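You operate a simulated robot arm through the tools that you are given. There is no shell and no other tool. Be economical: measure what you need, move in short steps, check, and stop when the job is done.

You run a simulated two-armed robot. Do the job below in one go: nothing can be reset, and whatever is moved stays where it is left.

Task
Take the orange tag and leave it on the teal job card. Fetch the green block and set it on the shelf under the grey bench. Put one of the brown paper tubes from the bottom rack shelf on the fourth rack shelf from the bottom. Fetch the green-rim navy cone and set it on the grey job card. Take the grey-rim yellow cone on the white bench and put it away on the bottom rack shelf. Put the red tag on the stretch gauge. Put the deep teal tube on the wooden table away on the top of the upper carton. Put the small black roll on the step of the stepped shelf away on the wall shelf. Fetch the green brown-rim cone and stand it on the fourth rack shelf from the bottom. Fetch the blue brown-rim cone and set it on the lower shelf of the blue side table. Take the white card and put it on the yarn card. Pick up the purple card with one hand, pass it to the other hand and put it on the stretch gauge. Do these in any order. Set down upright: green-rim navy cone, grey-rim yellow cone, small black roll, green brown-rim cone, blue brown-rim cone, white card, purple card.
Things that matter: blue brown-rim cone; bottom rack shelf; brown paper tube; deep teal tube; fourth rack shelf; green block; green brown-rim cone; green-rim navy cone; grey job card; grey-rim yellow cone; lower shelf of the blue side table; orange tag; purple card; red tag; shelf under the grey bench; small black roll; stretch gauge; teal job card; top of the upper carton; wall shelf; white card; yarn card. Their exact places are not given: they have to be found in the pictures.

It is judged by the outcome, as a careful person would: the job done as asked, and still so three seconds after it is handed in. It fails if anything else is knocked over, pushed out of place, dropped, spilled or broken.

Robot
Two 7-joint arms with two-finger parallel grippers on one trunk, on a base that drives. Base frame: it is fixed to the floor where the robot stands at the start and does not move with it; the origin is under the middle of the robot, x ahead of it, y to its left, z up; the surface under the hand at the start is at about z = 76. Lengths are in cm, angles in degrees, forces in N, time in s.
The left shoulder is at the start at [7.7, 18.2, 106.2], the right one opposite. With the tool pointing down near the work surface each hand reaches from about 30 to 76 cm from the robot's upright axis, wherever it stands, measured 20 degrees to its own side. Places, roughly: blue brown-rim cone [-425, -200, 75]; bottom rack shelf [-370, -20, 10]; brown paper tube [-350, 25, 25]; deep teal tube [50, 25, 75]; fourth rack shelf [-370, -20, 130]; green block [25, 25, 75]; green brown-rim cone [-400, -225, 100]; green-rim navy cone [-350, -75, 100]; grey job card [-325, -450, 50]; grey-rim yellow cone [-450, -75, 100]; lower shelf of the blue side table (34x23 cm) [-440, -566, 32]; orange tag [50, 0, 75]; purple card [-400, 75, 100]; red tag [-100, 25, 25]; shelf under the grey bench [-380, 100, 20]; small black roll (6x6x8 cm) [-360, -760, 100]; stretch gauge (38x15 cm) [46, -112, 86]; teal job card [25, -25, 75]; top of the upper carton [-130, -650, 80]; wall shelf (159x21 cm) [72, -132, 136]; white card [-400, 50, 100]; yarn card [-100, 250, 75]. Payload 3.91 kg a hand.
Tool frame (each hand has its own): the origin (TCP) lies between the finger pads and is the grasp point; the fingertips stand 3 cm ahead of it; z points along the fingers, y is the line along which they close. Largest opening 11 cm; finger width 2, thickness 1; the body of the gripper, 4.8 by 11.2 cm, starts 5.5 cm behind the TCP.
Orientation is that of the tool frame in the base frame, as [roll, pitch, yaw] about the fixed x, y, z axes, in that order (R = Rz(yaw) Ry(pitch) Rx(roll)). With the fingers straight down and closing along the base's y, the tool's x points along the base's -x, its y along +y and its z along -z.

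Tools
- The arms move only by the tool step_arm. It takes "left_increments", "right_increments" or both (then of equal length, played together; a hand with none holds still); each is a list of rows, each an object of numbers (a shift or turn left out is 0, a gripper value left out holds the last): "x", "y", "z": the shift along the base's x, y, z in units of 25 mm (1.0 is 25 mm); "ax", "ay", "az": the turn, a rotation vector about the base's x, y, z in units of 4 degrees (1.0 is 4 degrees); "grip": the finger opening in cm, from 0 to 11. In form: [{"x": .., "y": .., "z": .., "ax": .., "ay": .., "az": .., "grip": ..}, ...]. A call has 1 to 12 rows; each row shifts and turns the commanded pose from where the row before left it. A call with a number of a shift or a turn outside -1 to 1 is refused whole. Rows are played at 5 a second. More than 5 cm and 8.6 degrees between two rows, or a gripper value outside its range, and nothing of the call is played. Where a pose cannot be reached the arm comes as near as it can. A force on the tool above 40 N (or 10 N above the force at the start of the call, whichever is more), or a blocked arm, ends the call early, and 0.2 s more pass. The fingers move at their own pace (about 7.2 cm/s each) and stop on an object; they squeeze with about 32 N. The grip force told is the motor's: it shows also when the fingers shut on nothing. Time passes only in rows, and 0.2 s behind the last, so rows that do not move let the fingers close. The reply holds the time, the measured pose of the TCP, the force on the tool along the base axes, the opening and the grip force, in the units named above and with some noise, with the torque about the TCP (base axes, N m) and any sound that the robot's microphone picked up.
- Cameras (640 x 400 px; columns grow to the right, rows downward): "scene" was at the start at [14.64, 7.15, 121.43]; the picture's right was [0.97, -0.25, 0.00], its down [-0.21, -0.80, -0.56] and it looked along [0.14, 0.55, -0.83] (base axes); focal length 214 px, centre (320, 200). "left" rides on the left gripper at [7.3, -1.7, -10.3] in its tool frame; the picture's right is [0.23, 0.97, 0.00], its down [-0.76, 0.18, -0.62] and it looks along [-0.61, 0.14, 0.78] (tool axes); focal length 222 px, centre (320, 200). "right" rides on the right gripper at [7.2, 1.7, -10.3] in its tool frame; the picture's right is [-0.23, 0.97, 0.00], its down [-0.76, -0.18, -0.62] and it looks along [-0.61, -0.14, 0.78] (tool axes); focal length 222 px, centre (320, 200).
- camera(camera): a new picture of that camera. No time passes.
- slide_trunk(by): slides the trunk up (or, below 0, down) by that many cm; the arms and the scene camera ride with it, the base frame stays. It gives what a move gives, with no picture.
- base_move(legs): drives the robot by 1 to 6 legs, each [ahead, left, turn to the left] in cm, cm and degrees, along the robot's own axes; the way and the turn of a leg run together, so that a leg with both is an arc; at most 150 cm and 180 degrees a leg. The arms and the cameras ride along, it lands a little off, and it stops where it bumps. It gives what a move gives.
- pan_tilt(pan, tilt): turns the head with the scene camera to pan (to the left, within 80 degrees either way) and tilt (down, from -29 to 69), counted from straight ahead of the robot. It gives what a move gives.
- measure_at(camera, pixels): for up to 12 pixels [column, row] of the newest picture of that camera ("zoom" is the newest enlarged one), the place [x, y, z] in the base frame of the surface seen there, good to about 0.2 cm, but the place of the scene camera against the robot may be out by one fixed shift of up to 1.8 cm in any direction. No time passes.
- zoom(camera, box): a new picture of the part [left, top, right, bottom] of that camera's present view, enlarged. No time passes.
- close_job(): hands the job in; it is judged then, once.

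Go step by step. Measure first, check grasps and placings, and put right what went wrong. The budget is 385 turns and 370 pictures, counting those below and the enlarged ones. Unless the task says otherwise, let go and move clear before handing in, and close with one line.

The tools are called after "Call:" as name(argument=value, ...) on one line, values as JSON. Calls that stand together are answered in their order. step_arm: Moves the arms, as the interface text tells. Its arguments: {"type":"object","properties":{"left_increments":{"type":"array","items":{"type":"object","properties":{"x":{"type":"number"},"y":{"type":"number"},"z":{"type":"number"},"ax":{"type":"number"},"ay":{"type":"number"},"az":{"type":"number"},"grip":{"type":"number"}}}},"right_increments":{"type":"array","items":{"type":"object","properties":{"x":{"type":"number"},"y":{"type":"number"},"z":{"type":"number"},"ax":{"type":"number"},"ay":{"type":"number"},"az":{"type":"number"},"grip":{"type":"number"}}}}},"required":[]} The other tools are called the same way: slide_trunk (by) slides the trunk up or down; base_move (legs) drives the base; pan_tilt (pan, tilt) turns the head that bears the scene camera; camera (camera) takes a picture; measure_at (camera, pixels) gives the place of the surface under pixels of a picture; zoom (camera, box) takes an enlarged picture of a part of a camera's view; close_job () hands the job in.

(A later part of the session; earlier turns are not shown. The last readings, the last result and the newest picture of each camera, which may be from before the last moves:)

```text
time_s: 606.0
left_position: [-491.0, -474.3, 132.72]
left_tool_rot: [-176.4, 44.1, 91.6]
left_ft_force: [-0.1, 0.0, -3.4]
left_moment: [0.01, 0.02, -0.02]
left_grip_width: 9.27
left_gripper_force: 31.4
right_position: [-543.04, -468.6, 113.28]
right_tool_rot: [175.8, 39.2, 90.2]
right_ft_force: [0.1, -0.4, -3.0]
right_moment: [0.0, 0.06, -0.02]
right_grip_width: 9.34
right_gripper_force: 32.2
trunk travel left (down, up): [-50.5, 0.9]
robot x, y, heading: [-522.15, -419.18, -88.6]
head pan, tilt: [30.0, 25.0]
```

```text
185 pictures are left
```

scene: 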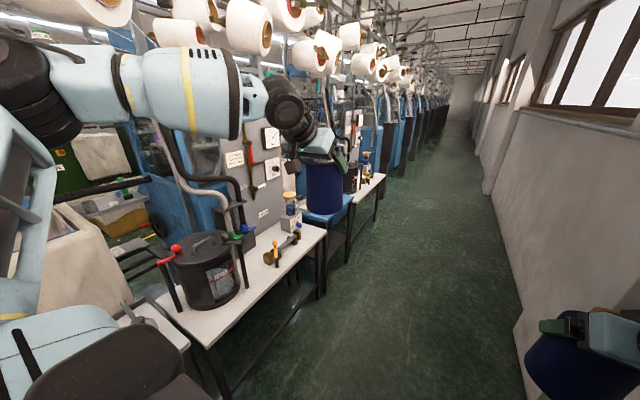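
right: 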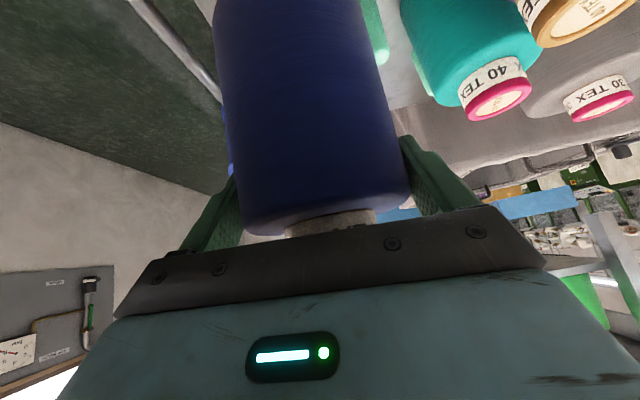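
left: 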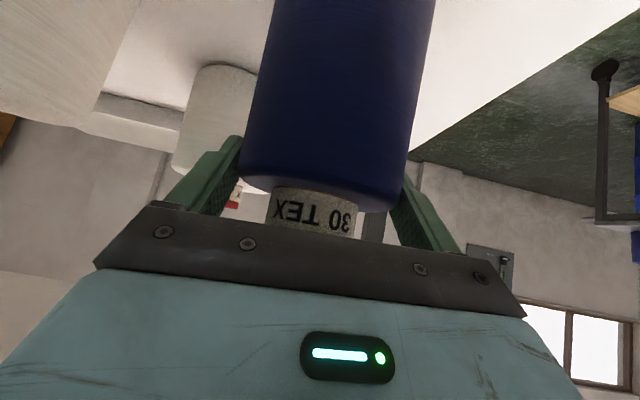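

The blue grip width is slowly shrinking; check it.

Call:
camera(camera="right")

Call:
zoom(camera="scene", box=[270, 130, 410, 260])

Call:
measure_at(camera="zoom", pixels=[[240, 345], [160, 390], [330, 360], [230, 300], [350, 280], [370, 380], [250, 390]])

```text
184 pictures are left
```

right: 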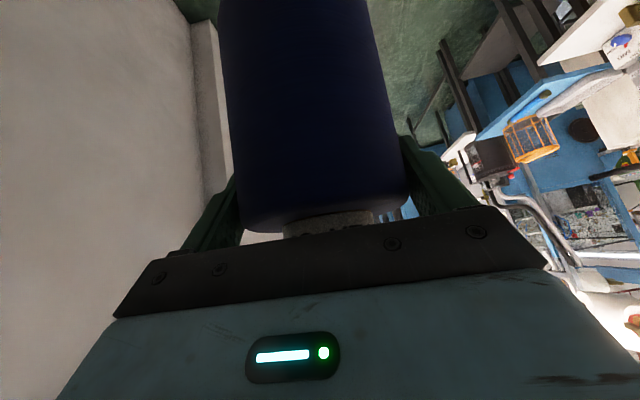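

```text
3.08 times, centred on (340, 195) of scene
```

zoom: 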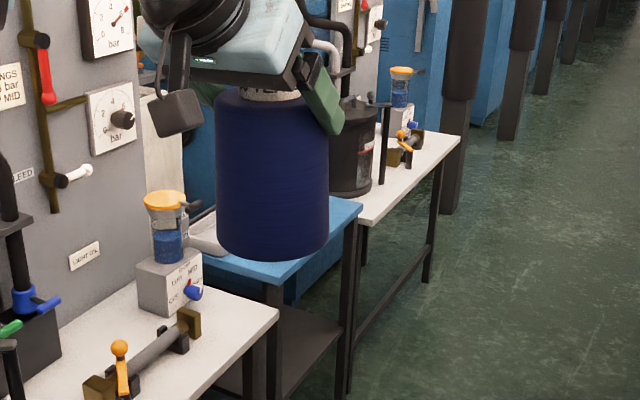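

```text
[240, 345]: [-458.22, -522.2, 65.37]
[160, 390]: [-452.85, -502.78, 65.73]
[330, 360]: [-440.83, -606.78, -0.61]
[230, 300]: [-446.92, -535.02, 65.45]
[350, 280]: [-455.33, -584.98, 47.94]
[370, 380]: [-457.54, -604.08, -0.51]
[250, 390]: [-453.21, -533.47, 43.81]
```

Still held well. Drive on to y≈−566 and turn left to face the blue side table.

Call:
base_move(legs=[[146, 0, -1], [0, 0, 89.5]])

Call:
pan_tilt(pan=0, tilt=45)

Call:
camera(camera="scene")

```text
time_s: 617.1
left_position: [-464.32, -535.94, 132.75]
left_tool_rot: [-176.4, 44.2, -179.5]
left_ft_force: [1.1, -0.6, -3.4]
left_moment: [0.0, 0.0, 0.0]
left_grip_width: 9.29
left_gripper_force: 32.7
right_position: [-471.1, -587.87, 113.21]
right_tool_rot: [175.7, 39.2, 178.9]
right_ft_force: [-0.1, -0.4, -2.7]
right_moment: [0.02, 0.02, 0.01]
right_grip_width: 9.34
right_gripper_force: 32.0
trunk travel left (down, up): [-50.5, 0.9]
robot x, y, heading: [-519.91, -565.96, 0.4]
head pan, tilt: [30.0, 25.0]
```

```text
time_s: 618.1
left_position: [-464.38, -535.91, 132.78]
left_tool_rot: [-176.4, 44.3, -179.4]
left_ft_force: [0.3, -0.7, -3.6]
left_moment: [0.04, 0.04, 0.01]
left_grip_width: 9.3
left_gripper_force: 31.6
right_position: [-471.12, -587.83, 113.26]
right_tool_rot: [175.7, 39.2, 179.0]
right_ft_force: [0.1, 0.4, -3.2]
right_moment: [-0.04, 0.0, 0.03]
right_grip_width: 9.33
right_gripper_force: 32.0
trunk travel left (down, up): [-50.5, 0.9]
robot x, y, heading: [-520.05, -566.08, 0.1]
head pan, tilt: [0.0, 45.0]
```

```text
182 pictures are left
```

scene: 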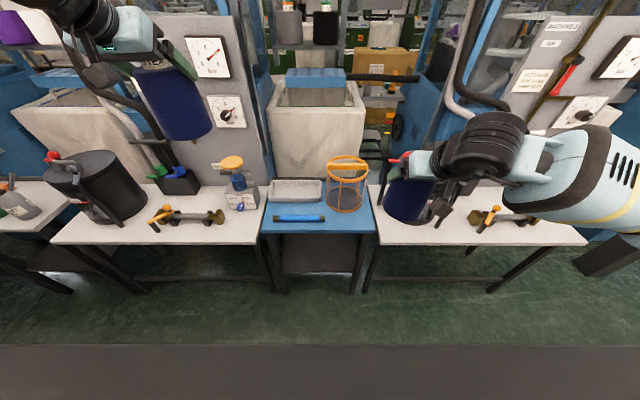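

Call:
zoom(camera="scene", box=[230, 150, 410, 310])

Call:
measure_at(camera="scene", pixels=[[265, 232], [373, 232], [318, 270], [290, 268], [350, 270], [318, 255], [286, 285], [350, 288], [340, 205], [260, 243], [375, 244], [318, 245]])

```text
2.50 times, centred on (320, 230) of scene
```

zoom: 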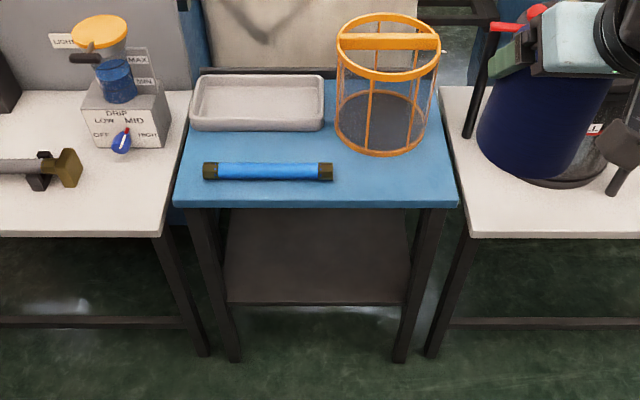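

```text
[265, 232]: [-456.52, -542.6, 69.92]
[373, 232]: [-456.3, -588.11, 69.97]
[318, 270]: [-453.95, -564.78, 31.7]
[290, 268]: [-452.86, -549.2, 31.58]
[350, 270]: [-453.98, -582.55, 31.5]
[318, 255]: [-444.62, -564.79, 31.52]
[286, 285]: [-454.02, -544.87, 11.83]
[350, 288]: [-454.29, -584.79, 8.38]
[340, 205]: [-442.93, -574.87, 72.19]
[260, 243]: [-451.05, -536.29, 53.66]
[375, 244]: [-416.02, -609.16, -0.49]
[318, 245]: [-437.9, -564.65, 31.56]
```

Lower shelf z≈31.5, front x≈−454, between legs y −545…−585. Retract the left hand, align the right hand with the shelf centre, and lower the trunk.

Call:
step_arm(left_increments=[{"x": -1, "y": 0.4}, {"x": -1, "y": 0.4}, {"x": -1, "y": 0.4}, {"x": -1, "y": 0.4}, {"x": -1, "y": 0.4}, {"x": -1, "y": 0.4}])

Call:
base_move(legs=[[-4, 22, 0]])

Call:
slide_trunk(by=-38)

Call:
camera(camera="scene")

```text
time_s: 619.5
left_position: [-479.44, -529.92, 132.76]
left_tool_rot: [-176.5, 44.3, -179.5]
left_ft_force: [0.0, 0.0, -3.6]
left_moment: [0.01, 0.01, -0.04]
left_grip_width: 9.32
left_gripper_force: 32.2
right_position: [-471.19, -587.75, 113.24]
right_tool_rot: [175.7, 39.4, 179.1]
right_ft_force: [-0.1, -0.1, -2.9]
right_moment: [-0.04, 0.0, 0.01]
right_grip_width: 9.32
right_gripper_force: 32.0
trunk travel left (down, up): [-50.5, 0.9]
robot x, y, heading: [-519.9, -565.94, 0.3]
head pan, tilt: [0.0, 45.0]
```

```text
time_s: 622.0
left_position: [-483.25, -507.97, 132.81]
left_tool_rot: [-176.5, 44.3, -179.6]
left_ft_force: [0.0, 0.2, -3.1]
left_moment: [0.03, -0.01, 0.02]
left_grip_width: 9.3
left_gripper_force: 32.0
right_position: [-475.17, -565.85, 113.11]
right_tool_rot: [175.7, 39.2, 178.9]
right_ft_force: [-1.3, 0.0, -2.9]
right_moment: [0.0, 0.04, 0.0]
right_grip_width: 9.34
right_gripper_force: 32.4
trunk travel left (down, up): [-50.5, 0.9]
robot x, y, heading: [-524.24, -544.18, 0.1]
head pan, tilt: [0.0, 45.0]
```

```text
time_s: 625.7
left_position: [-483.36, -507.86, 94.81]
left_tool_rot: [-176.5, 44.1, -179.5]
left_ft_force: [-0.6, -0.1, -3.4]
left_moment: [0.0, 0.03, 0.02]
left_grip_width: 9.32
left_gripper_force: 32.0
right_position: [-474.42, -565.79, 73.44]
right_tool_rot: [175.7, 37.0, 179.0]
right_ft_force: [0.5, -0.1, -3.7]
right_moment: [-0.04, 0.03, -0.01]
right_grip_width: 9.34
right_gripper_force: 32.2
trunk travel left (down, up): [-12.5, 38.9]
robot x, y, heading: [-524.44, -543.79, 0.2]
head pan, tilt: [0.0, 45.0]
```

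```text
180 pictures are left
```

scene: 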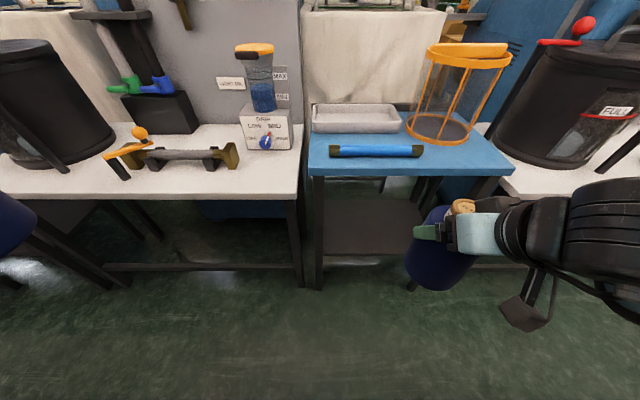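

Call:
step_arm(right_increments=[{"z": -1, "ay": -0.2}, {"z": -1, "ay": -0.2}, {"z": -1, "ay": -0.15}, {"z": -1}, {"z": -1}, {"z": -1}, {"z": -1}, {"z": -1}, {"z": -1}, {"z": -0.8}])

Call:
camera(camera="right")

Call:
camera(camera="scene")

```text
time_s: 627.9
left_position: [-483.32, -507.89, 94.67]
left_tool_rot: [-176.6, 44.2, -179.6]
left_ft_force: [-0.7, -0.3, -3.1]
left_moment: [0.02, -0.01, -0.02]
left_grip_width: 9.3
left_gripper_force: 31.9
right_position: [-474.1, -566.97, 52.46]
right_tool_rot: [175.7, 39.0, 179.1]
right_ft_force: [0.2, 1.5, -2.2]
right_moment: [-0.03, 0.0, -0.02]
right_grip_width: 9.32
right_gripper_force: 32.1
right hand out of reach, approached as far as the arm can: row 8, 9, 10
trunk travel left (down, up): [-12.5, 38.9]
robot x, y, heading: [-523.83, -544.07, 0.1]
head pan, tilt: [0.0, 45.0]
```

```text
179 pictures are left
```

right: 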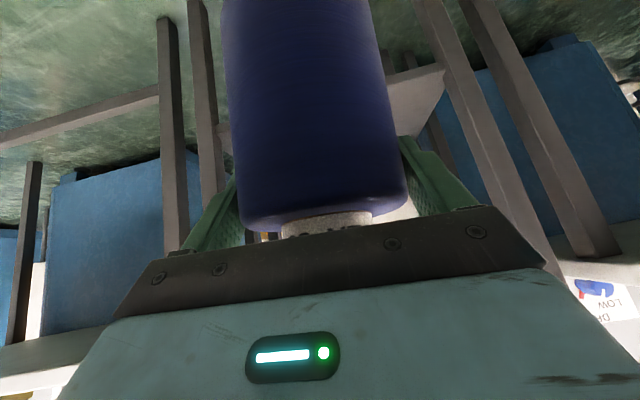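

```text
178 pictures are left
```

scene: 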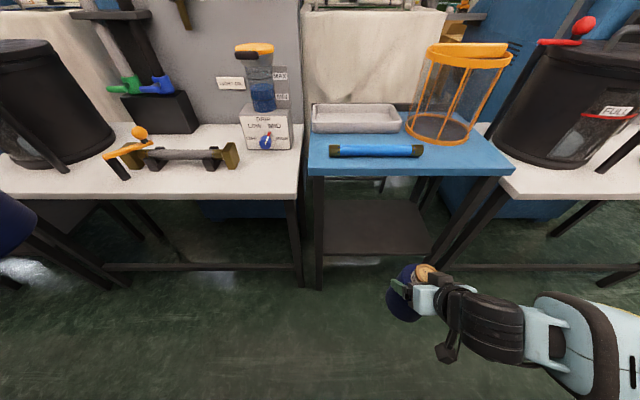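

Lower with the trunk 7 cm more so the wrist passes beneath the table edge, then enter.

Call:
slide_trunk(by=-7)

Call:
measure_at(camera="scene", pixels=[[330, 248], [420, 250], [320, 255], [430, 255], [375, 230], [310, 168], [510, 170], [420, 305]])

Call:
camera(camera="right")

```text
time_s: 629.0
left_position: [-483.22, -507.95, 87.77]
left_tool_rot: [-176.5, 44.3, -179.7]
left_ft_force: [0.1, 0.4, -3.5]
left_moment: [0.0, 0.0, 0.0]
left_grip_width: 9.29
left_gripper_force: 31.5
right_position: [-473.8, -566.99, 44.25]
right_tool_rot: [175.7, 36.7, 179.1]
right_ft_force: [-0.1, 0.3, -3.5]
right_moment: [0.01, 0.01, 0.0]
right_grip_width: 9.33
right_gripper_force: 32.4
trunk travel left (down, up): [-5.5, 45.9]
robot x, y, heading: [-523.85, -544.47, 0.1]
head pan, tilt: [0.0, 45.0]
```

```text
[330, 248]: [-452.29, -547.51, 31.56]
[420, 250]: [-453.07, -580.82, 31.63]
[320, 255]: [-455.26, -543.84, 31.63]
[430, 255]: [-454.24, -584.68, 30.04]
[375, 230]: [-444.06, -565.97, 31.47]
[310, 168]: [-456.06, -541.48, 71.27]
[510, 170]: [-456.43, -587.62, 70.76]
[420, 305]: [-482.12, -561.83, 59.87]
```

```text
177 pictures are left
```

right: 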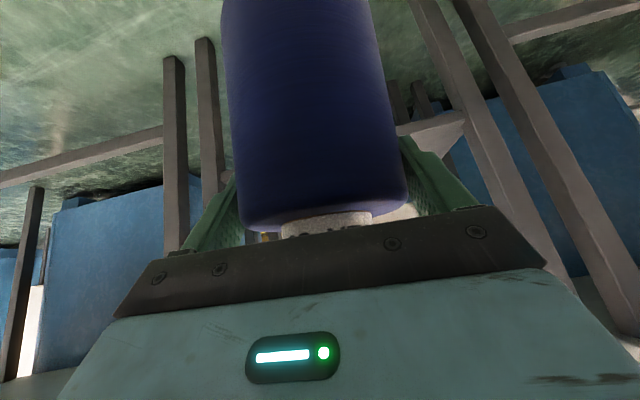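

Call:
step_arm(right_increments=[{"z": 0.5, "ay": -0.5, "y": 0.2}, {"z": 0.2}])

Call:
base_move(legs=[[10, 0, 0]])

Call:
camera(camera="right")

Call:
camera(camera="scene")

```text
time_s: 629.6
left_position: [-483.3, -507.99, 87.76]
left_tool_rot: [-176.5, 44.2, -179.5]
left_ft_force: [0.1, -0.5, -2.3]
left_moment: [0.01, 0.0, -0.02]
left_grip_width: 9.32
left_gripper_force: 31.8
right_position: [-473.44, -566.61, 46.44]
right_tool_rot: [175.7, 38.7, 179.1]
right_ft_force: [0.1, -1.3, -2.7]
right_moment: [0.0, -0.01, -0.01]
right_grip_width: 9.29
right_gripper_force: 32.2
right hand out of reach, approached as far as the arm can: row 1
trunk travel left (down, up): [-5.5, 45.9]
robot x, y, heading: [-523.72, -543.64, -0.1]
head pan, tilt: [0.0, 45.0]
```

```text
time_s: 630.7
left_position: [-473.27, -507.99, 87.62]
left_tool_rot: [-176.5, 44.1, -179.8]
left_ft_force: [0.5, 0.2, -2.5]
left_moment: [0.04, -0.01, 0.01]
left_grip_width: 9.31
left_gripper_force: 31.7
right_position: [-463.54, -566.73, 46.37]
right_tool_rot: [175.7, 38.6, 178.9]
right_ft_force: [-0.8, -0.7, -3.6]
right_moment: [-0.02, 0.01, 0.01]
right_grip_width: 9.32
right_gripper_force: 32.2
trunk travel left (down, up): [-5.5, 45.9]
robot x, y, heading: [-514.24, -544.21, -0.2]
head pan, tilt: [0.0, 45.0]
```

```text
176 pictures are left
```

right: 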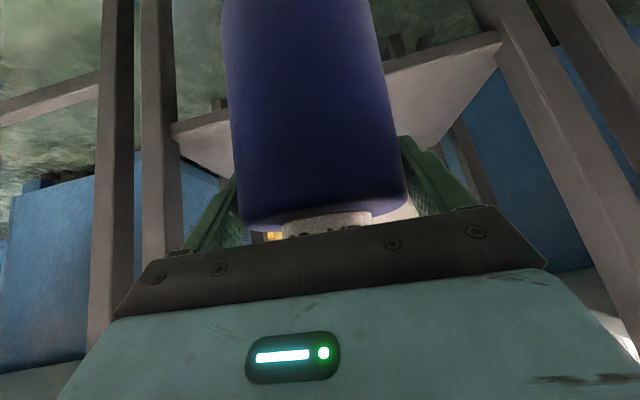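

```text
175 pictures are left
```

scene: 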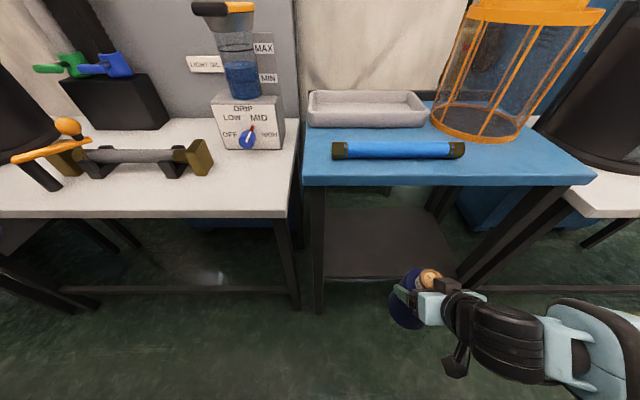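

Call:
step_arm(right_increments=[{"x": 1}, {"x": 1}, {"x": 1}, {"x": 1}, {"x": 1}, {"x": 1}, {"x": 0.6}])

Call:
camera(camera="right")

Call:
camera(camera="scene")

```text
time_s: 632.3
left_position: [-473.15, -508.13, 87.84]
left_tool_rot: [-176.5, 44.2, -179.8]
left_ft_force: [0.4, 0.4, -2.6]
left_moment: [0.03, -0.03, 0.02]
left_grip_width: 9.29
left_gripper_force: 32.1
right_position: [-447.2, -566.69, 46.34]
right_tool_rot: [175.6, 38.7, 178.9]
right_ft_force: [-0.9, -0.3, -2.2]
right_moment: [-0.01, 0.01, -0.01]
right_grip_width: 9.3
right_gripper_force: 31.9
trunk travel left (down, up): [-5.5, 45.9]
robot x, y, heading: [-513.87, -544.05, 0.0]
head pan, tilt: [0.0, 45.0]
```

```text
174 pictures are left
```

right: 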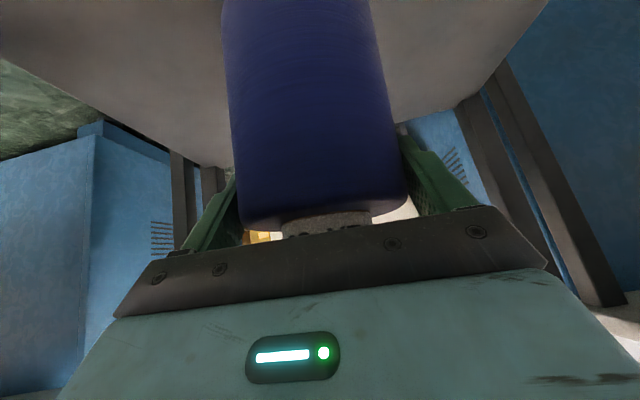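

```text
173 pictures are left
```

scene: 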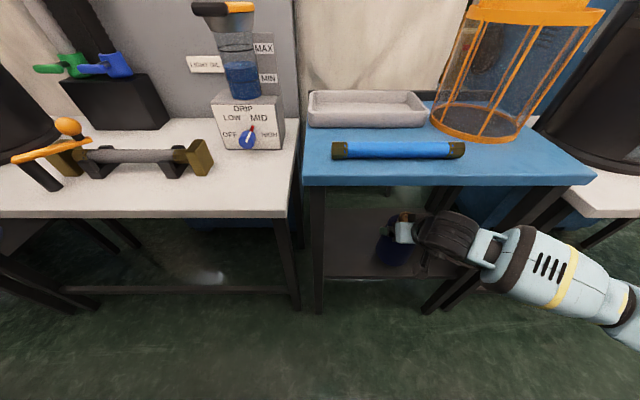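

Inside the shelf space. Lower gently to contact.

Call:
step_arm(right_increments=[{"x": 0.3, "z": -0.4}, {"z": -0.3}, {"z": -0.2}, {"z": -0.12}, {"z": -0.12}, {"z": -0.12}, {}])

```text
time_s: 633.9
left_position: [-473.45, -507.94, 87.76]
left_tool_rot: [-176.4, 44.3, -179.8]
left_ft_force: [-0.2, 0.4, -3.6]
left_moment: [0.0, 0.01, -0.02]
left_grip_width: 9.3
left_gripper_force: 31.8
right_position: [-446.35, -566.68, 43.47]
right_tool_rot: [175.7, 39.0, 178.9]
right_ft_force: [-8.3, -1.1, 20.5]
right_moment: [-1.11, 0.68, -0.36]
right_grip_width: 9.31
right_gripper_force: 32.1
trunk travel left (down, up): [-5.5, 45.9]
robot x, y, heading: [-513.94, -543.76, 0.1]
head pan, tilt: [0.0, 45.0]
```

Contact as predicted. Release and withdraw along the finger axis.

Call:
step_arm(right_increments=[{"z": 0.1}, {"grip": 11}, {"grip": 11}, {}, {"x": -0.62, "z": 0.4}, {"x": -0.8, "z": 0.3}, {"x": -0.9, "z": 0.2}, {"x": -1}, {"x": -1}, {"x": -1}, {"x": -1}])

Call:
camera(camera="right")

Call:
zoom(camera="scene", box=[280, 150, 520, 330])

```text
time_s: 636.3
left_position: [-473.23, -508.1, 87.77]
left_tool_rot: [-176.5, 44.2, -179.6]
left_ft_force: [-0.5, -0.9, -2.5]
left_moment: [0.05, 0.01, -0.01]
left_grip_width: 9.31
left_gripper_force: 32.1
right_position: [-462.15, -566.75, 45.61]
right_tool_rot: [175.7, 38.7, 179.0]
right_ft_force: [0.6, 0.7, -0.4]
right_moment: [-0.01, -0.01, 0.03]
right_grip_width: 11.0
right_gripper_force: 0.0
trunk travel left (down, up): [-5.5, 45.9]
robot x, y, heading: [-514.45, -544.16, 0.2]
head pan, tilt: [0.0, 45.0]
```

```text
172 pictures are left
```

right: 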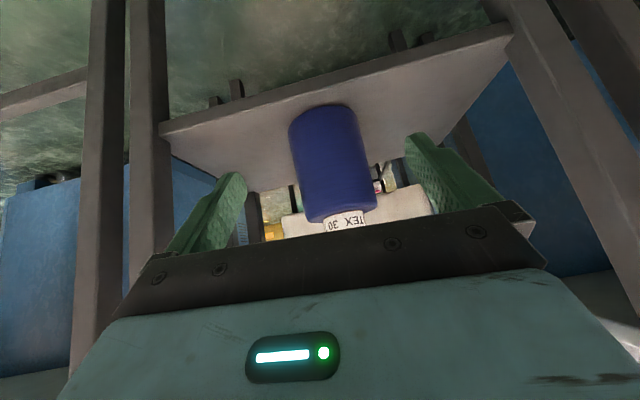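

```text
2.22 times, centred on (400, 240) of scene
```

zoom: 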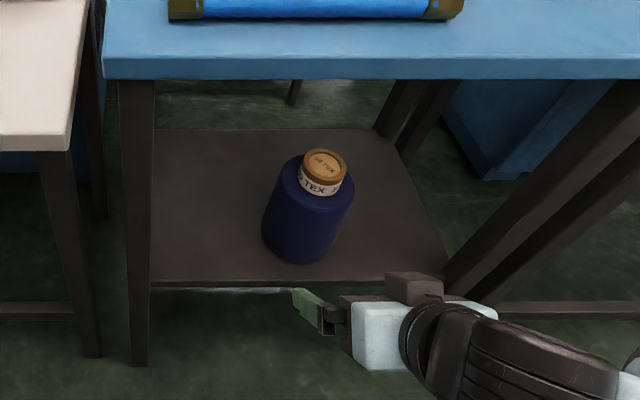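

Blue cone stands on the lower shelf. Back off, raise the trunk, and look toward the grey job card near (−325,−450).

Call:
base_move(legs=[[-8, 0, 0]])

Call:
slide_trunk(by=38)

Call:
pan_tilt(pan=27, tilt=22)

Call:
camera(camera="scene")

```text
time_s: 637.4
left_position: [-481.31, -508.13, 87.71]
left_tool_rot: [-176.5, 44.2, -179.8]
left_ft_force: [0.4, 0.1, -2.4]
left_moment: [-0.01, 0.06, 0.0]
left_grip_width: 9.3
left_gripper_force: 32.3
right_position: [-470.05, -566.9, 45.65]
right_tool_rot: [175.7, 38.7, 178.8]
right_ft_force: [0.5, -0.5, -0.6]
right_moment: [-0.05, 0.01, 0.05]
right_grip_width: 11.02
right_gripper_force: 0.2
trunk travel left (down, up): [-5.5, 45.9]
robot x, y, heading: [-522.01, -544.07, -0.1]
head pan, tilt: [0.0, 45.0]
```

```text
time_s: 641.0
left_position: [-481.21, -508.12, 125.68]
left_tool_rot: [-176.5, 44.1, -179.8]
left_ft_force: [0.5, -0.2, -3.3]
left_moment: [-0.01, 0.03, 0.01]
left_grip_width: 9.25
left_gripper_force: 31.8
right_position: [-470.17, -566.77, 83.45]
right_tool_rot: [175.7, 38.6, 178.8]
right_ft_force: [1.1, -0.7, 1.7]
right_moment: [-0.01, -0.01, -0.02]
right_grip_width: 11.0
right_gripper_force: 0.2
trunk travel left (down, up): [-43.5, 7.9]
robot x, y, heading: [-521.92, -544.0, 0.1]
head pan, tilt: [0.0, 45.0]
```

```text
time_s: 642.0
left_position: [-481.22, -508.01, 125.61]
left_tool_rot: [-176.5, 44.2, -179.9]
left_ft_force: [0.7, -0.4, -2.7]
left_moment: [0.02, 0.0, 0.0]
left_grip_width: 9.29
left_gripper_force: 31.8
right_position: [-470.18, -566.84, 83.57]
right_tool_rot: [175.7, 38.7, 178.8]
right_ft_force: [0.0, 0.0, -0.1]
right_moment: [-0.01, 0.0, 0.0]
right_grip_width: 10.99
right_gripper_force: 0.0
trunk travel left (down, up): [-43.5, 7.9]
robot x, y, heading: [-522.21, -543.77, -0.0]
head pan, tilt: [27.0, 22.0]
```

```text
170 pictures are left
```

scene: 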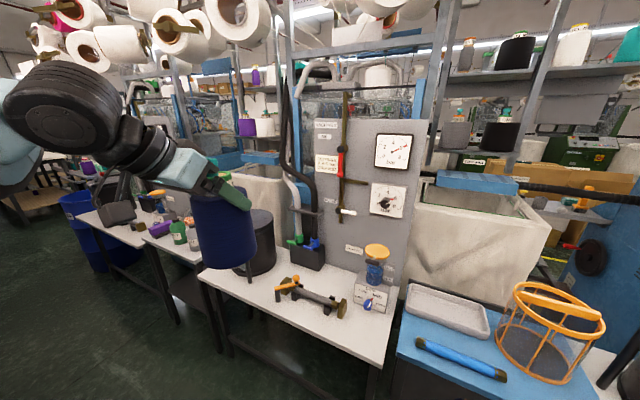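

Not visible from here. First check for the stepped shelf near (−360,−760) from this aisle: raise the right hand and strafe south.

Call:
step_arm(right_increments=[{"z": 1, "ay": 0.8, "x": -0.4}, {"z": 1, "ay": 0.8, "x": -0.4}, {"z": 1, "ay": 0.8, "x": -0.4}, {"z": 1, "ay": 0.8, "x": -0.4}, {"z": 1, "ay": 0.8}, {"z": 1, "ay": 0.8}, {"z": 1, "ay": 0.8}, {"z": 1, "ay": 0.8}, {"z": 1, "ay": 0.8}, {"z": 1, "ay": 0.8}, {"z": 1, "ay": 0.8}, {"z": 1, "ay": 0.8}])

Call:
base_move(legs=[[-8, 0, 0], [0, -140, 0]])

Call:
pan_tilt(pan=-25, tilt=20)

Call:
camera(camera="scene")

```text
time_s: 644.6
left_position: [-481.34, -508.16, 125.66]
left_tool_rot: [-176.4, 44.2, -179.7]
left_ft_force: [0.1, 0.0, -3.1]
left_moment: [-0.01, -0.02, -0.02]
left_grip_width: 9.27
left_gripper_force: 32.0
right_position: [-474.07, -566.76, 113.62]
right_tool_rot: [176.6, 0.2, 179.1]
right_ft_force: [0.2, 0.0, -0.6]
right_moment: [0.03, 0.04, 0.02]
right_grip_width: 11.01
right_gripper_force: 0.0
trunk travel left (down, up): [-43.5, 7.9]
robot x, y, heading: [-522.19, -544.01, 0.0]
head pan, tilt: [27.0, 22.0]
```

```text
time_s: 657.8
left_position: [-489.81, -649.2, 125.72]
left_tool_rot: [-176.5, 44.2, 179.8]
left_ft_force: [0.2, 0.4, -2.7]
left_moment: [0.01, 0.01, 0.0]
left_grip_width: 9.3
left_gripper_force: 32.3
right_position: [-483.25, -707.98, 113.58]
right_tool_rot: [176.3, 0.3, 178.7]
right_ft_force: [0.7, 0.4, 0.3]
right_moment: [0.01, 0.03, -0.01]
right_grip_width: 10.98
right_gripper_force: 0.0
trunk travel left (down, up): [-43.5, 7.9]
robot x, y, heading: [-531.09, -684.69, -0.7]
head pan, tilt: [27.0, 22.0]
```

```text
time_s: 659.0
left_position: [-489.84, -649.25, 125.71]
left_tool_rot: [-176.5, 44.2, 179.9]
left_ft_force: [0.4, 0.8, -1.7]
left_moment: [0.0, 0.02, -0.03]
left_grip_width: 9.31
left_gripper_force: 31.9
right_position: [-483.23, -708.0, 113.55]
right_tool_rot: [176.3, 0.3, 178.8]
right_ft_force: [-0.2, -0.6, -0.1]
right_moment: [-0.02, 0.0, 0.03]
right_grip_width: 11.0
right_gripper_force: 0.1
trunk travel left (down, up): [-43.5, 7.9]
robot x, y, heading: [-530.8, -684.84, -0.4]
head pan, tilt: [-25.0, 20.0]
```

```text
169 pictures are left
```

scene: 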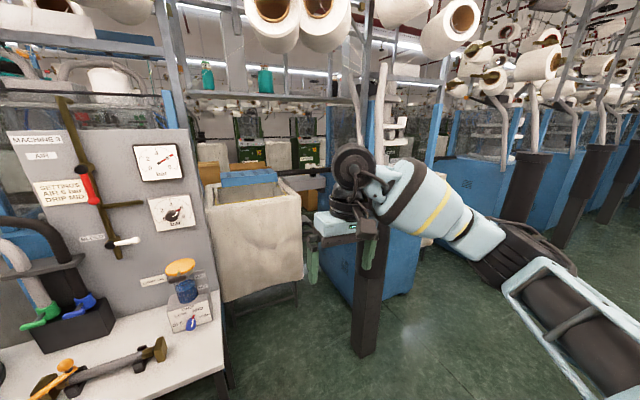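

Call:
zoom(camera="scene", box=[280, 70, 480, 230])

Call:
measure_at(camera="scene", pixels=[[250, 250], [335, 280], [395, 140], [400, 125], [310, 180], [430, 235], [370, 330], [520, 190], [480, 180], [400, 240]])

```text
2.50 times, centred on (380, 150) of scene
```

zoom: 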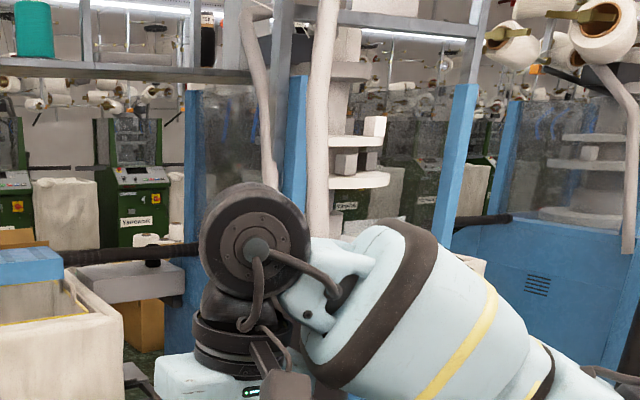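

```text
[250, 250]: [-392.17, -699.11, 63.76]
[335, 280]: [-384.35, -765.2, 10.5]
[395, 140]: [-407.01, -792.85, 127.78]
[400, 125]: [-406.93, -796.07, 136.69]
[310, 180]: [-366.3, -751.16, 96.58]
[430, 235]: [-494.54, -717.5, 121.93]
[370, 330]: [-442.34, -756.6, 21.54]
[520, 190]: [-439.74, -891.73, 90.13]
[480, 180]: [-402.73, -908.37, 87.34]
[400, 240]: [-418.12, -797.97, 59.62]
```

A grey tray-like shelf at ≈(−366,−751,97) shows between machines. Strafe further south and look straight in.

Call:
base_move(legs=[[0, -60, 0.4]])

Call:
pan_tilt(pan=0, tilt=22)

Call:
camera(camera="scene")

```text
time_s: 664.7
left_position: [-490.52, -708.96, 125.75]
left_tool_rot: [-176.4, 44.1, -179.8]
left_ft_force: [0.0, 0.0, -3.4]
left_moment: [0.02, -0.01, 0.01]
left_grip_width: 9.3
left_gripper_force: 31.4
right_position: [-483.37, -767.61, 113.66]
right_tool_rot: [176.3, 0.2, 179.0]
right_ft_force: [0.3, -0.7, -0.2]
right_moment: [0.01, 0.0, 0.0]
right_grip_width: 11.03
right_gripper_force: 0.1
trunk travel left (down, up): [-43.5, 7.9]
robot x, y, heading: [-531.34, -744.63, -0.4]
head pan, tilt: [-25.0, 20.0]
```

```text
time_s: 665.6
left_position: [-490.42, -708.92, 125.76]
left_tool_rot: [-176.4, 44.2, -179.8]
left_ft_force: [0.3, 0.3, -3.3]
left_moment: [0.0, -0.02, 0.0]
left_grip_width: 9.31
left_gripper_force: 32.1
right_position: [-483.37, -767.51, 113.57]
right_tool_rot: [176.5, 0.3, 179.0]
right_ft_force: [-0.9, 0.7, 0.9]
right_moment: [0.0, 0.01, 0.01]
right_grip_width: 11.01
right_gripper_force: 0.1
trunk travel left (down, up): [-43.5, 7.9]
robot x, y, heading: [-531.07, -744.38, -0.4]
head pan, tilt: [0.0, 22.0]
```

```text
167 pictures are left
```

scene: 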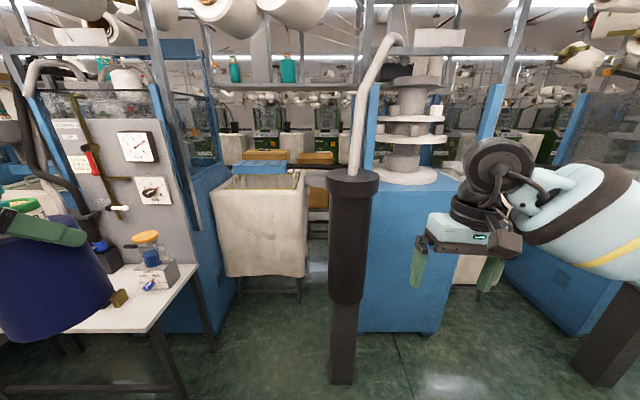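

Call:
zoom(camera="scene", box=[200, 130, 360, 260])

Call:
measure_at(camera="zoom", pixels=[[400, 170], [440, 195], [460, 100], [250, 130], [280, 180], [470, 240], [470, 300], [200, 300]])

```text
3.08 times, centred on (280, 195) of scene
```

zoom: 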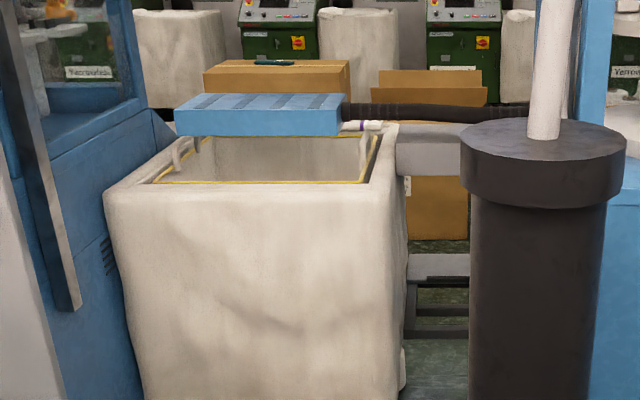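

```text
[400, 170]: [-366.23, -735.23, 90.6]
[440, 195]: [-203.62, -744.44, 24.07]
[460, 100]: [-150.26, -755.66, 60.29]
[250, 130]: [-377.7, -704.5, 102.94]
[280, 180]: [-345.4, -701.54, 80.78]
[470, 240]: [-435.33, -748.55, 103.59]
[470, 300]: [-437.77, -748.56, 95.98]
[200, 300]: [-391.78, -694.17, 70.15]
```

The stepped shelf is better reached from the east lane. Turn north and drive back around.

Call:
base_move(legs=[[0, 0, 90.4], [130, 0, 0], [130, 0, 0]])

Call:
base_move(legs=[[120, 0, 0], [120, 0, 0], [98, 0, 0]])

```text
time_s: 669.9
left_position: [-564.17, -701.97, 125.44]
left_tool_rot: [-177.4, 43.1, -92.5]
left_ft_force: [0.8, 0.4, -2.8]
left_moment: [-0.02, 0.04, -0.02]
left_grip_width: 9.31
left_gripper_force: 31.8
right_position: [-505.47, -696.9, 113.04]
right_tool_rot: [176.0, 0.0, -93.0]
right_ft_force: [-0.2, -1.1, 1.8]
right_moment: [0.03, 0.03, -0.01]
right_grip_width: 11.02
right_gripper_force: 0.0
trunk travel left (down, up): [-43.5, 7.9]
robot x, y, heading: [-531.07, -744.45, 87.9]
head pan, tilt: [0.0, 22.0]
stopped in leg 1: the robot was blocked; the commanded pose is now the measured one
```

```text
time_s: 670.8
left_position: [-564.52, -701.67, 125.86]
left_tool_rot: [-177.3, 43.8, -92.2]
left_ft_force: [-0.5, -0.3, -3.3]
left_moment: [-0.03, 0.01, 0.0]
left_grip_width: 9.28
left_gripper_force: 31.5
right_position: [-505.71, -696.18, 113.44]
right_tool_rot: [175.9, 0.5, -92.8]
right_ft_force: [0.0, 0.0, -0.7]
right_moment: [-0.01, 0.04, 0.0]
right_grip_width: 11.0
right_gripper_force: 0.1
trunk travel left (down, up): [-43.5, 7.9]
robot x, y, heading: [-530.54, -743.49, 88.3]
head pan, tilt: [0.0, 22.0]
stopped in leg 1: the robot was blocked; the commanded pose is now the measured one
```

The left elbow touches the west wall. Shift east 14 cm first.

Call:
base_move(legs=[[0, -14, 0]])

Call:
base_move(legs=[[0, 0, 2], [130, 0, 0], [130, 0, 0]])

Call:
pan_tilt(pan=0, tilt=25)

Call:
camera(camera="scene")

```text
time_s: 672.7
left_position: [-551.77, -702.23, 125.54]
left_tool_rot: [-176.5, 43.8, -91.3]
left_ft_force: [0.6, -0.5, -3.1]
left_moment: [-0.02, 0.03, 0.01]
left_grip_width: 9.3
left_gripper_force: 32.3
right_position: [-492.9, -696.57, 113.62]
right_tool_rot: [176.4, 0.4, -92.5]
right_ft_force: [-0.7, 0.3, -0.2]
right_moment: [0.0, 0.0, -0.01]
right_grip_width: 11.0
right_gripper_force: 0.1
trunk travel left (down, up): [-43.5, 7.9]
robot x, y, heading: [-516.99, -744.17, 88.3]
head pan, tilt: [0.0, 22.0]
```

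```text
time_s: 685.8
left_position: [-551.26, -441.94, 125.65]
left_tool_rot: [-176.5, 43.9, -90.4]
left_ft_force: [-0.3, 0.1, -2.3]
left_moment: [-0.01, 0.0, 0.02]
left_grip_width: 9.31
left_gripper_force: 31.9
right_position: [-492.57, -435.3, 113.59]
right_tool_rot: [176.4, 0.3, -91.3]
right_ft_force: [0.4, 0.1, -0.6]
right_moment: [-0.02, -0.02, 0.03]
right_grip_width: 11.0
right_gripper_force: 0.1
trunk travel left (down, up): [-43.5, 7.9]
robot x, y, heading: [-515.76, -483.09, 89.8]
head pan, tilt: [0.0, 22.0]
```

```text
time_s: 686.4
left_position: [-551.16, -442.09, 125.5]
left_tool_rot: [-176.5, 43.7, -90.5]
left_ft_force: [0.5, 0.8, -2.1]
left_moment: [-0.02, 0.01, 0.01]
left_grip_width: 9.3
left_gripper_force: 31.7
right_position: [-492.54, -435.21, 113.54]
right_tool_rot: [176.3, 0.5, -91.4]
right_ft_force: [0.3, 0.4, 0.1]
right_moment: [0.01, 0.02, 0.0]
right_grip_width: 11.02
right_gripper_force: 0.0
trunk travel left (down, up): [-43.5, 7.9]
robot x, y, heading: [-515.74, -483.09, 89.8]
head pan, tilt: [0.0, 25.0]
```

```text
165 pictures are left
```

scene: 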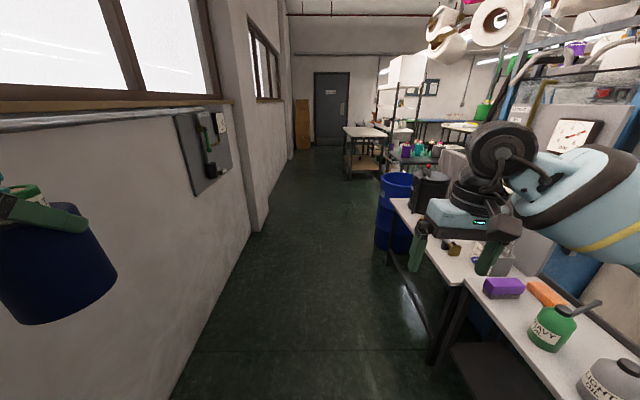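

Call:
base_move(legs=[[120, -2, 0], [120, 0, 0], [98, 0, 0]])

Call:
camera(camera="scene")

```text
time_s: 702.7
left_position: [-548.89, -106.99, 125.5]
left_tool_rot: [-176.4, 43.8, -90.4]
left_ft_force: [-0.4, 0.1, -2.3]
left_moment: [-0.04, -0.01, 0.01]
left_grip_width: 9.27
left_gripper_force: 32.7
right_position: [-490.1, -100.38, 113.58]
right_tool_rot: [176.3, 0.3, -91.5]
right_ft_force: [-1.1, 0.1, 0.7]
right_moment: [-0.01, 0.0, -0.03]
right_grip_width: 11.0
right_gripper_force: 0.0
trunk travel left (down, up): [-43.5, 7.9]
robot x, y, heading: [-513.6, -148.09, 89.4]
head pan, tilt: [0.0, 25.0]
```

```text
164 pictures are left
```

scene: 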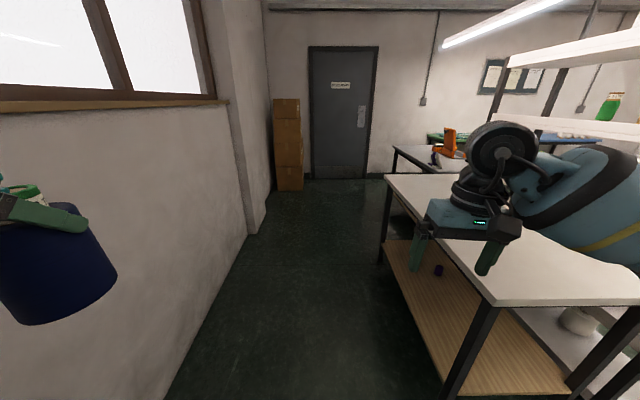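

Turn east and drive out through the gap along y≈−152, then into the east lane.

Call:
base_move(legs=[[0, 0, -89.4], [0, -4, 0], [125, 0, 0], [128, 0, 0]])

Call:
pan_tilt(pan=-75, tilt=25)

Call:
camera(camera="scene")

```text
time_s: 719.5
left_position: [-220.94, -122.33, 125.58]
left_tool_rot: [-176.6, 43.8, 179.4]
left_ft_force: [-0.1, 0.2, -3.3]
left_moment: [0.02, 0.01, -0.06]
left_grip_width: 9.29
left_gripper_force: 31.4
right_position: [-214.61, -180.97, 113.57]
right_tool_rot: [176.3, 0.4, 178.2]
right_ft_force: [0.2, 0.0, -0.4]
right_moment: [0.0, 0.02, 0.0]
right_grip_width: 11.01
right_gripper_force: 0.1
trunk travel left (down, up): [-43.5, 7.9]
robot x, y, heading: [-262.25, -157.36, -0.8]
head pan, tilt: [0.0, 25.0]
```

```text
time_s: 720.9
left_position: [-221.02, -122.25, 125.51]
left_tool_rot: [-176.5, 43.8, 179.4]
left_ft_force: [0.1, 0.2, -3.4]
left_moment: [0.01, 0.0, 0.02]
left_grip_width: 9.3
left_gripper_force: 32.0
right_position: [-214.59, -181.04, 113.63]
right_tool_rot: [176.3, 0.4, 178.4]
right_ft_force: [0.2, -0.1, -0.4]
right_moment: [0.01, 0.02, 0.01]
right_grip_width: 11.0
right_gripper_force: 0.0
trunk travel left (down, up): [-43.5, 7.9]
robot x, y, heading: [-262.48, -157.89, -0.9]
head pan, tilt: [-75.0, 25.0]
```

```text
163 pictures are left
```

scene: 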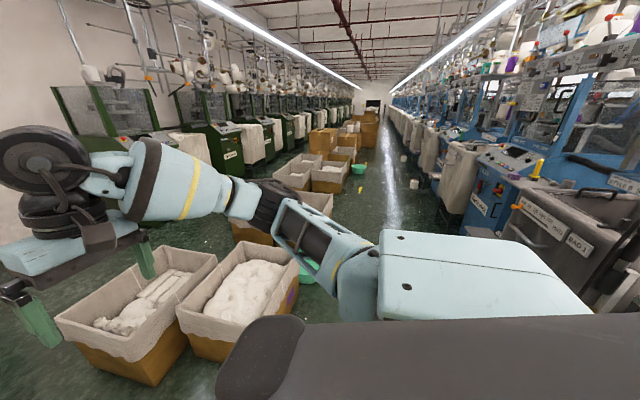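

Call:
measure_at(camera="scene", pixels=[[215, 255], [300, 245], [330, 195], [360, 172], [360, 190], [413, 185], [470, 235], [440, 180], [355, 145], [400, 220], [425, 165], [403, 158]])

Call:
base_move(legs=[[0, 0, -89]])

Call:
pan_tilt(pan=0, tilt=22)

Call:
camera(camera="scene")

```text
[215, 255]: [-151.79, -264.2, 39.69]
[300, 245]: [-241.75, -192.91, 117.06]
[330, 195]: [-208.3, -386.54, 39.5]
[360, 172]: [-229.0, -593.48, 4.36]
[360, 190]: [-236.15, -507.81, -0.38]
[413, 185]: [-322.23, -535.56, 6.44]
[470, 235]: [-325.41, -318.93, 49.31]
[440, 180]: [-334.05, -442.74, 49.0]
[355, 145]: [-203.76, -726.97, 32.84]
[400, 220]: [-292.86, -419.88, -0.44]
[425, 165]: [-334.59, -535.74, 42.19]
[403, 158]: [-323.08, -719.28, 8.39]
```

```text
time_s: 725.1
left_position: [-226.75, -198.66, 125.48]
left_tool_rot: [-176.4, 43.9, 89.7]
left_ft_force: [0.4, -1.0, -2.9]
left_moment: [0.01, -0.03, 0.02]
left_grip_width: 9.29
left_gripper_force: 32.6
right_position: [-285.36, -205.46, 113.62]
right_tool_rot: [176.4, 0.3, 88.5]
right_ft_force: [0.1, 0.2, -0.2]
right_moment: [0.0, -0.03, -0.02]
right_grip_width: 11.0
right_gripper_force: 0.0
trunk travel left (down, up): [-43.5, 7.9]
robot x, y, heading: [-262.31, -157.8, -90.5]
head pan, tilt: [-75.0, 25.0]
```

```text
time_s: 726.6
left_position: [-226.65, -198.68, 125.49]
left_tool_rot: [-176.5, 43.9, 89.8]
left_ft_force: [-0.1, -1.2, -2.6]
left_moment: [0.02, -0.01, -0.01]
left_grip_width: 9.29
left_gripper_force: 32.0
right_position: [-285.4, -205.39, 113.73]
right_tool_rot: [176.4, 0.4, 88.6]
right_ft_force: [-0.1, 0.4, 1.1]
right_moment: [0.04, -0.01, -0.02]
right_grip_width: 10.98
right_gripper_force: 0.0
trunk travel left (down, up): [-43.5, 7.9]
robot x, y, heading: [-262.09, -157.55, -90.5]
head pan, tilt: [0.0, 22.0]
```

```text
162 pictures are left
```

scene: 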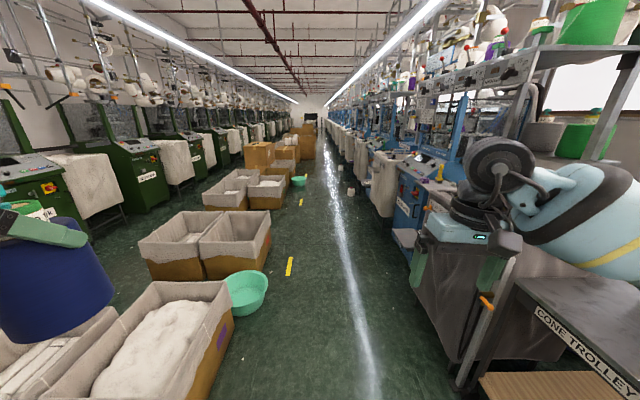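

Call:
measure_at(camera="scene", pixels=[[268, 290], [262, 310], [225, 330], [270, 250], [465, 375], [415, 270], [395, 235], [290, 190], [350, 192], [395, 200], [405, 240], [390, 185]])

Call:
zoom(camera="scene", box=[320, 110, 470, 270])

```text
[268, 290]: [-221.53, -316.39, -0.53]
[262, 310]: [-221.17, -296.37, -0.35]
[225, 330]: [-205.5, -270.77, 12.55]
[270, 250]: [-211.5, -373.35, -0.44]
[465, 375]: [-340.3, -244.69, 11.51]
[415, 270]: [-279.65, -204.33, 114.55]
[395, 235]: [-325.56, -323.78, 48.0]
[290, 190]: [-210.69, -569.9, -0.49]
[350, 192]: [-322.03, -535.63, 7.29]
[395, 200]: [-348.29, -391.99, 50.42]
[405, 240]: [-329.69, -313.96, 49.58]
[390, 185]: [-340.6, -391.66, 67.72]
```

```text
2.50 times, centred on (395, 190) of scene
```

zoom: 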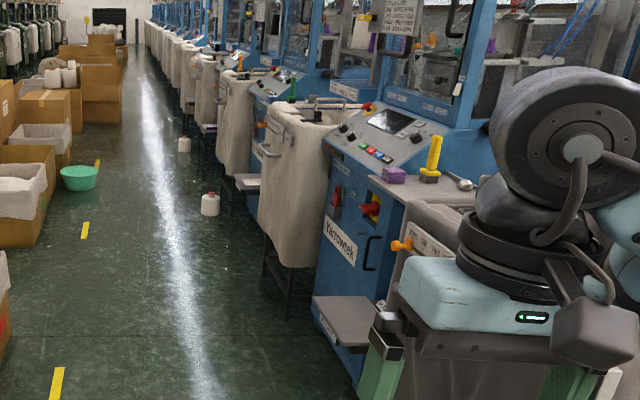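

Machine fronts carry low grey trays (z≈49, x≈−325); the card should be on the one near y −450. Drive south along x≈−264.

Call:
base_move(legs=[[130, -2, 0.5], [130, 0, 0]])

Call:
pan_tilt(pan=-70, tilt=35)

Call:
camera(camera="scene")

```text
time_s: 739.1
left_position: [-224.09, -453.3, 125.47]
left_tool_rot: [-176.6, 43.8, 91.9]
left_ft_force: [0.9, -0.5, -2.5]
left_moment: [-0.01, 0.02, -0.03]
left_grip_width: 9.3
left_gripper_force: 32.7
right_position: [-282.37, -462.36, 113.7]
right_tool_rot: [176.5, 0.5, 90.9]
right_ft_force: [1.1, -0.1, 1.0]
right_moment: [0.01, -0.01, -0.02]
right_grip_width: 11.02
right_gripper_force: 0.0
trunk travel left (down, up): [-43.5, 7.9]
robot x, y, heading: [-261.25, -413.74, -88.5]
head pan, tilt: [0.0, 22.0]
```

```text
time_s: 740.5
left_position: [-224.01, -453.28, 125.51]
left_tool_rot: [-176.5, 43.7, 92.0]
left_ft_force: [0.6, 1.3, -3.4]
left_moment: [0.02, 0.01, 0.01]
left_grip_width: 9.27
left_gripper_force: 32.2
right_position: [-282.28, -462.24, 113.62]
right_tool_rot: [176.4, 0.4, 90.8]
right_ft_force: [-0.4, -1.0, -0.6]
right_moment: [-0.02, 0.01, 0.0]
right_grip_width: 11.0
right_gripper_force: 0.1
trunk travel left (down, up): [-43.5, 7.9]
robot x, y, heading: [-261.13, -413.41, -88.4]
head pan, tilt: [-70.0, 35.0]
```

```text
160 pictures are left
```

scene: 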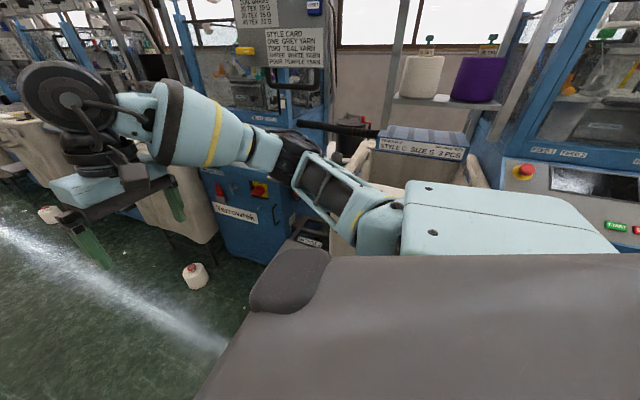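

A labelled tray shows at (305,240). Shift slightly east and turn right to face the machine.

Call:
base_move(legs=[[0, 7, 0], [0, 0, -91.5]])

Call:
pan_tilt(pan=10, tilt=45)

Call:
camera(camera="scene")

```text
time_s: 745.7
left_position: [-295.55, -448.57, 125.46]
left_tool_rot: [-176.6, 43.8, -0.9]
left_ft_force: [-0.3, -0.6, -2.6]
left_moment: [-0.02, -0.06, -0.02]
left_grip_width: 9.32
left_gripper_force: 31.8
right_position: [-301.78, -389.92, 113.7]
right_tool_rot: [176.5, 0.4, -1.9]
right_ft_force: [-0.3, 0.4, 0.0]
right_moment: [0.0, -0.03, 0.0]
right_grip_width: 11.0
right_gripper_force: 0.0
trunk travel left (down, up): [-43.5, 7.9]
robot x, y, heading: [-253.94, -413.37, 179.1]
head pan, tilt: [-70.0, 35.0]
```

```text
time_s: 747.3
left_position: [-295.53, -448.66, 125.53]
left_tool_rot: [-176.5, 43.8, -0.9]
left_ft_force: [-0.1, 0.2, -3.4]
left_moment: [-0.02, 0.0, 0.08]
left_grip_width: 9.28
left_gripper_force: 31.9
right_position: [-301.83, -389.89, 113.63]
right_tool_rot: [176.3, 0.4, -1.9]
right_ft_force: [0.1, 0.9, -0.2]
right_moment: [-0.01, 0.03, 0.02]
right_grip_width: 10.99
right_gripper_force: 0.1
trunk travel left (down, up): [-43.5, 7.9]
robot x, y, heading: [-253.89, -413.54, 179.0]
head pan, tilt: [10.0, 45.0]
```

```text
159 pictures are left
```

scene: 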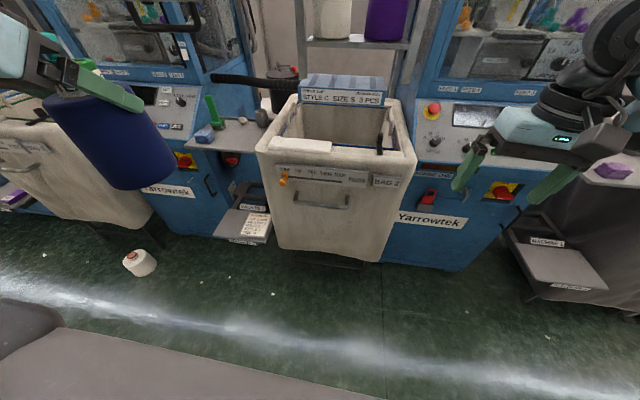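

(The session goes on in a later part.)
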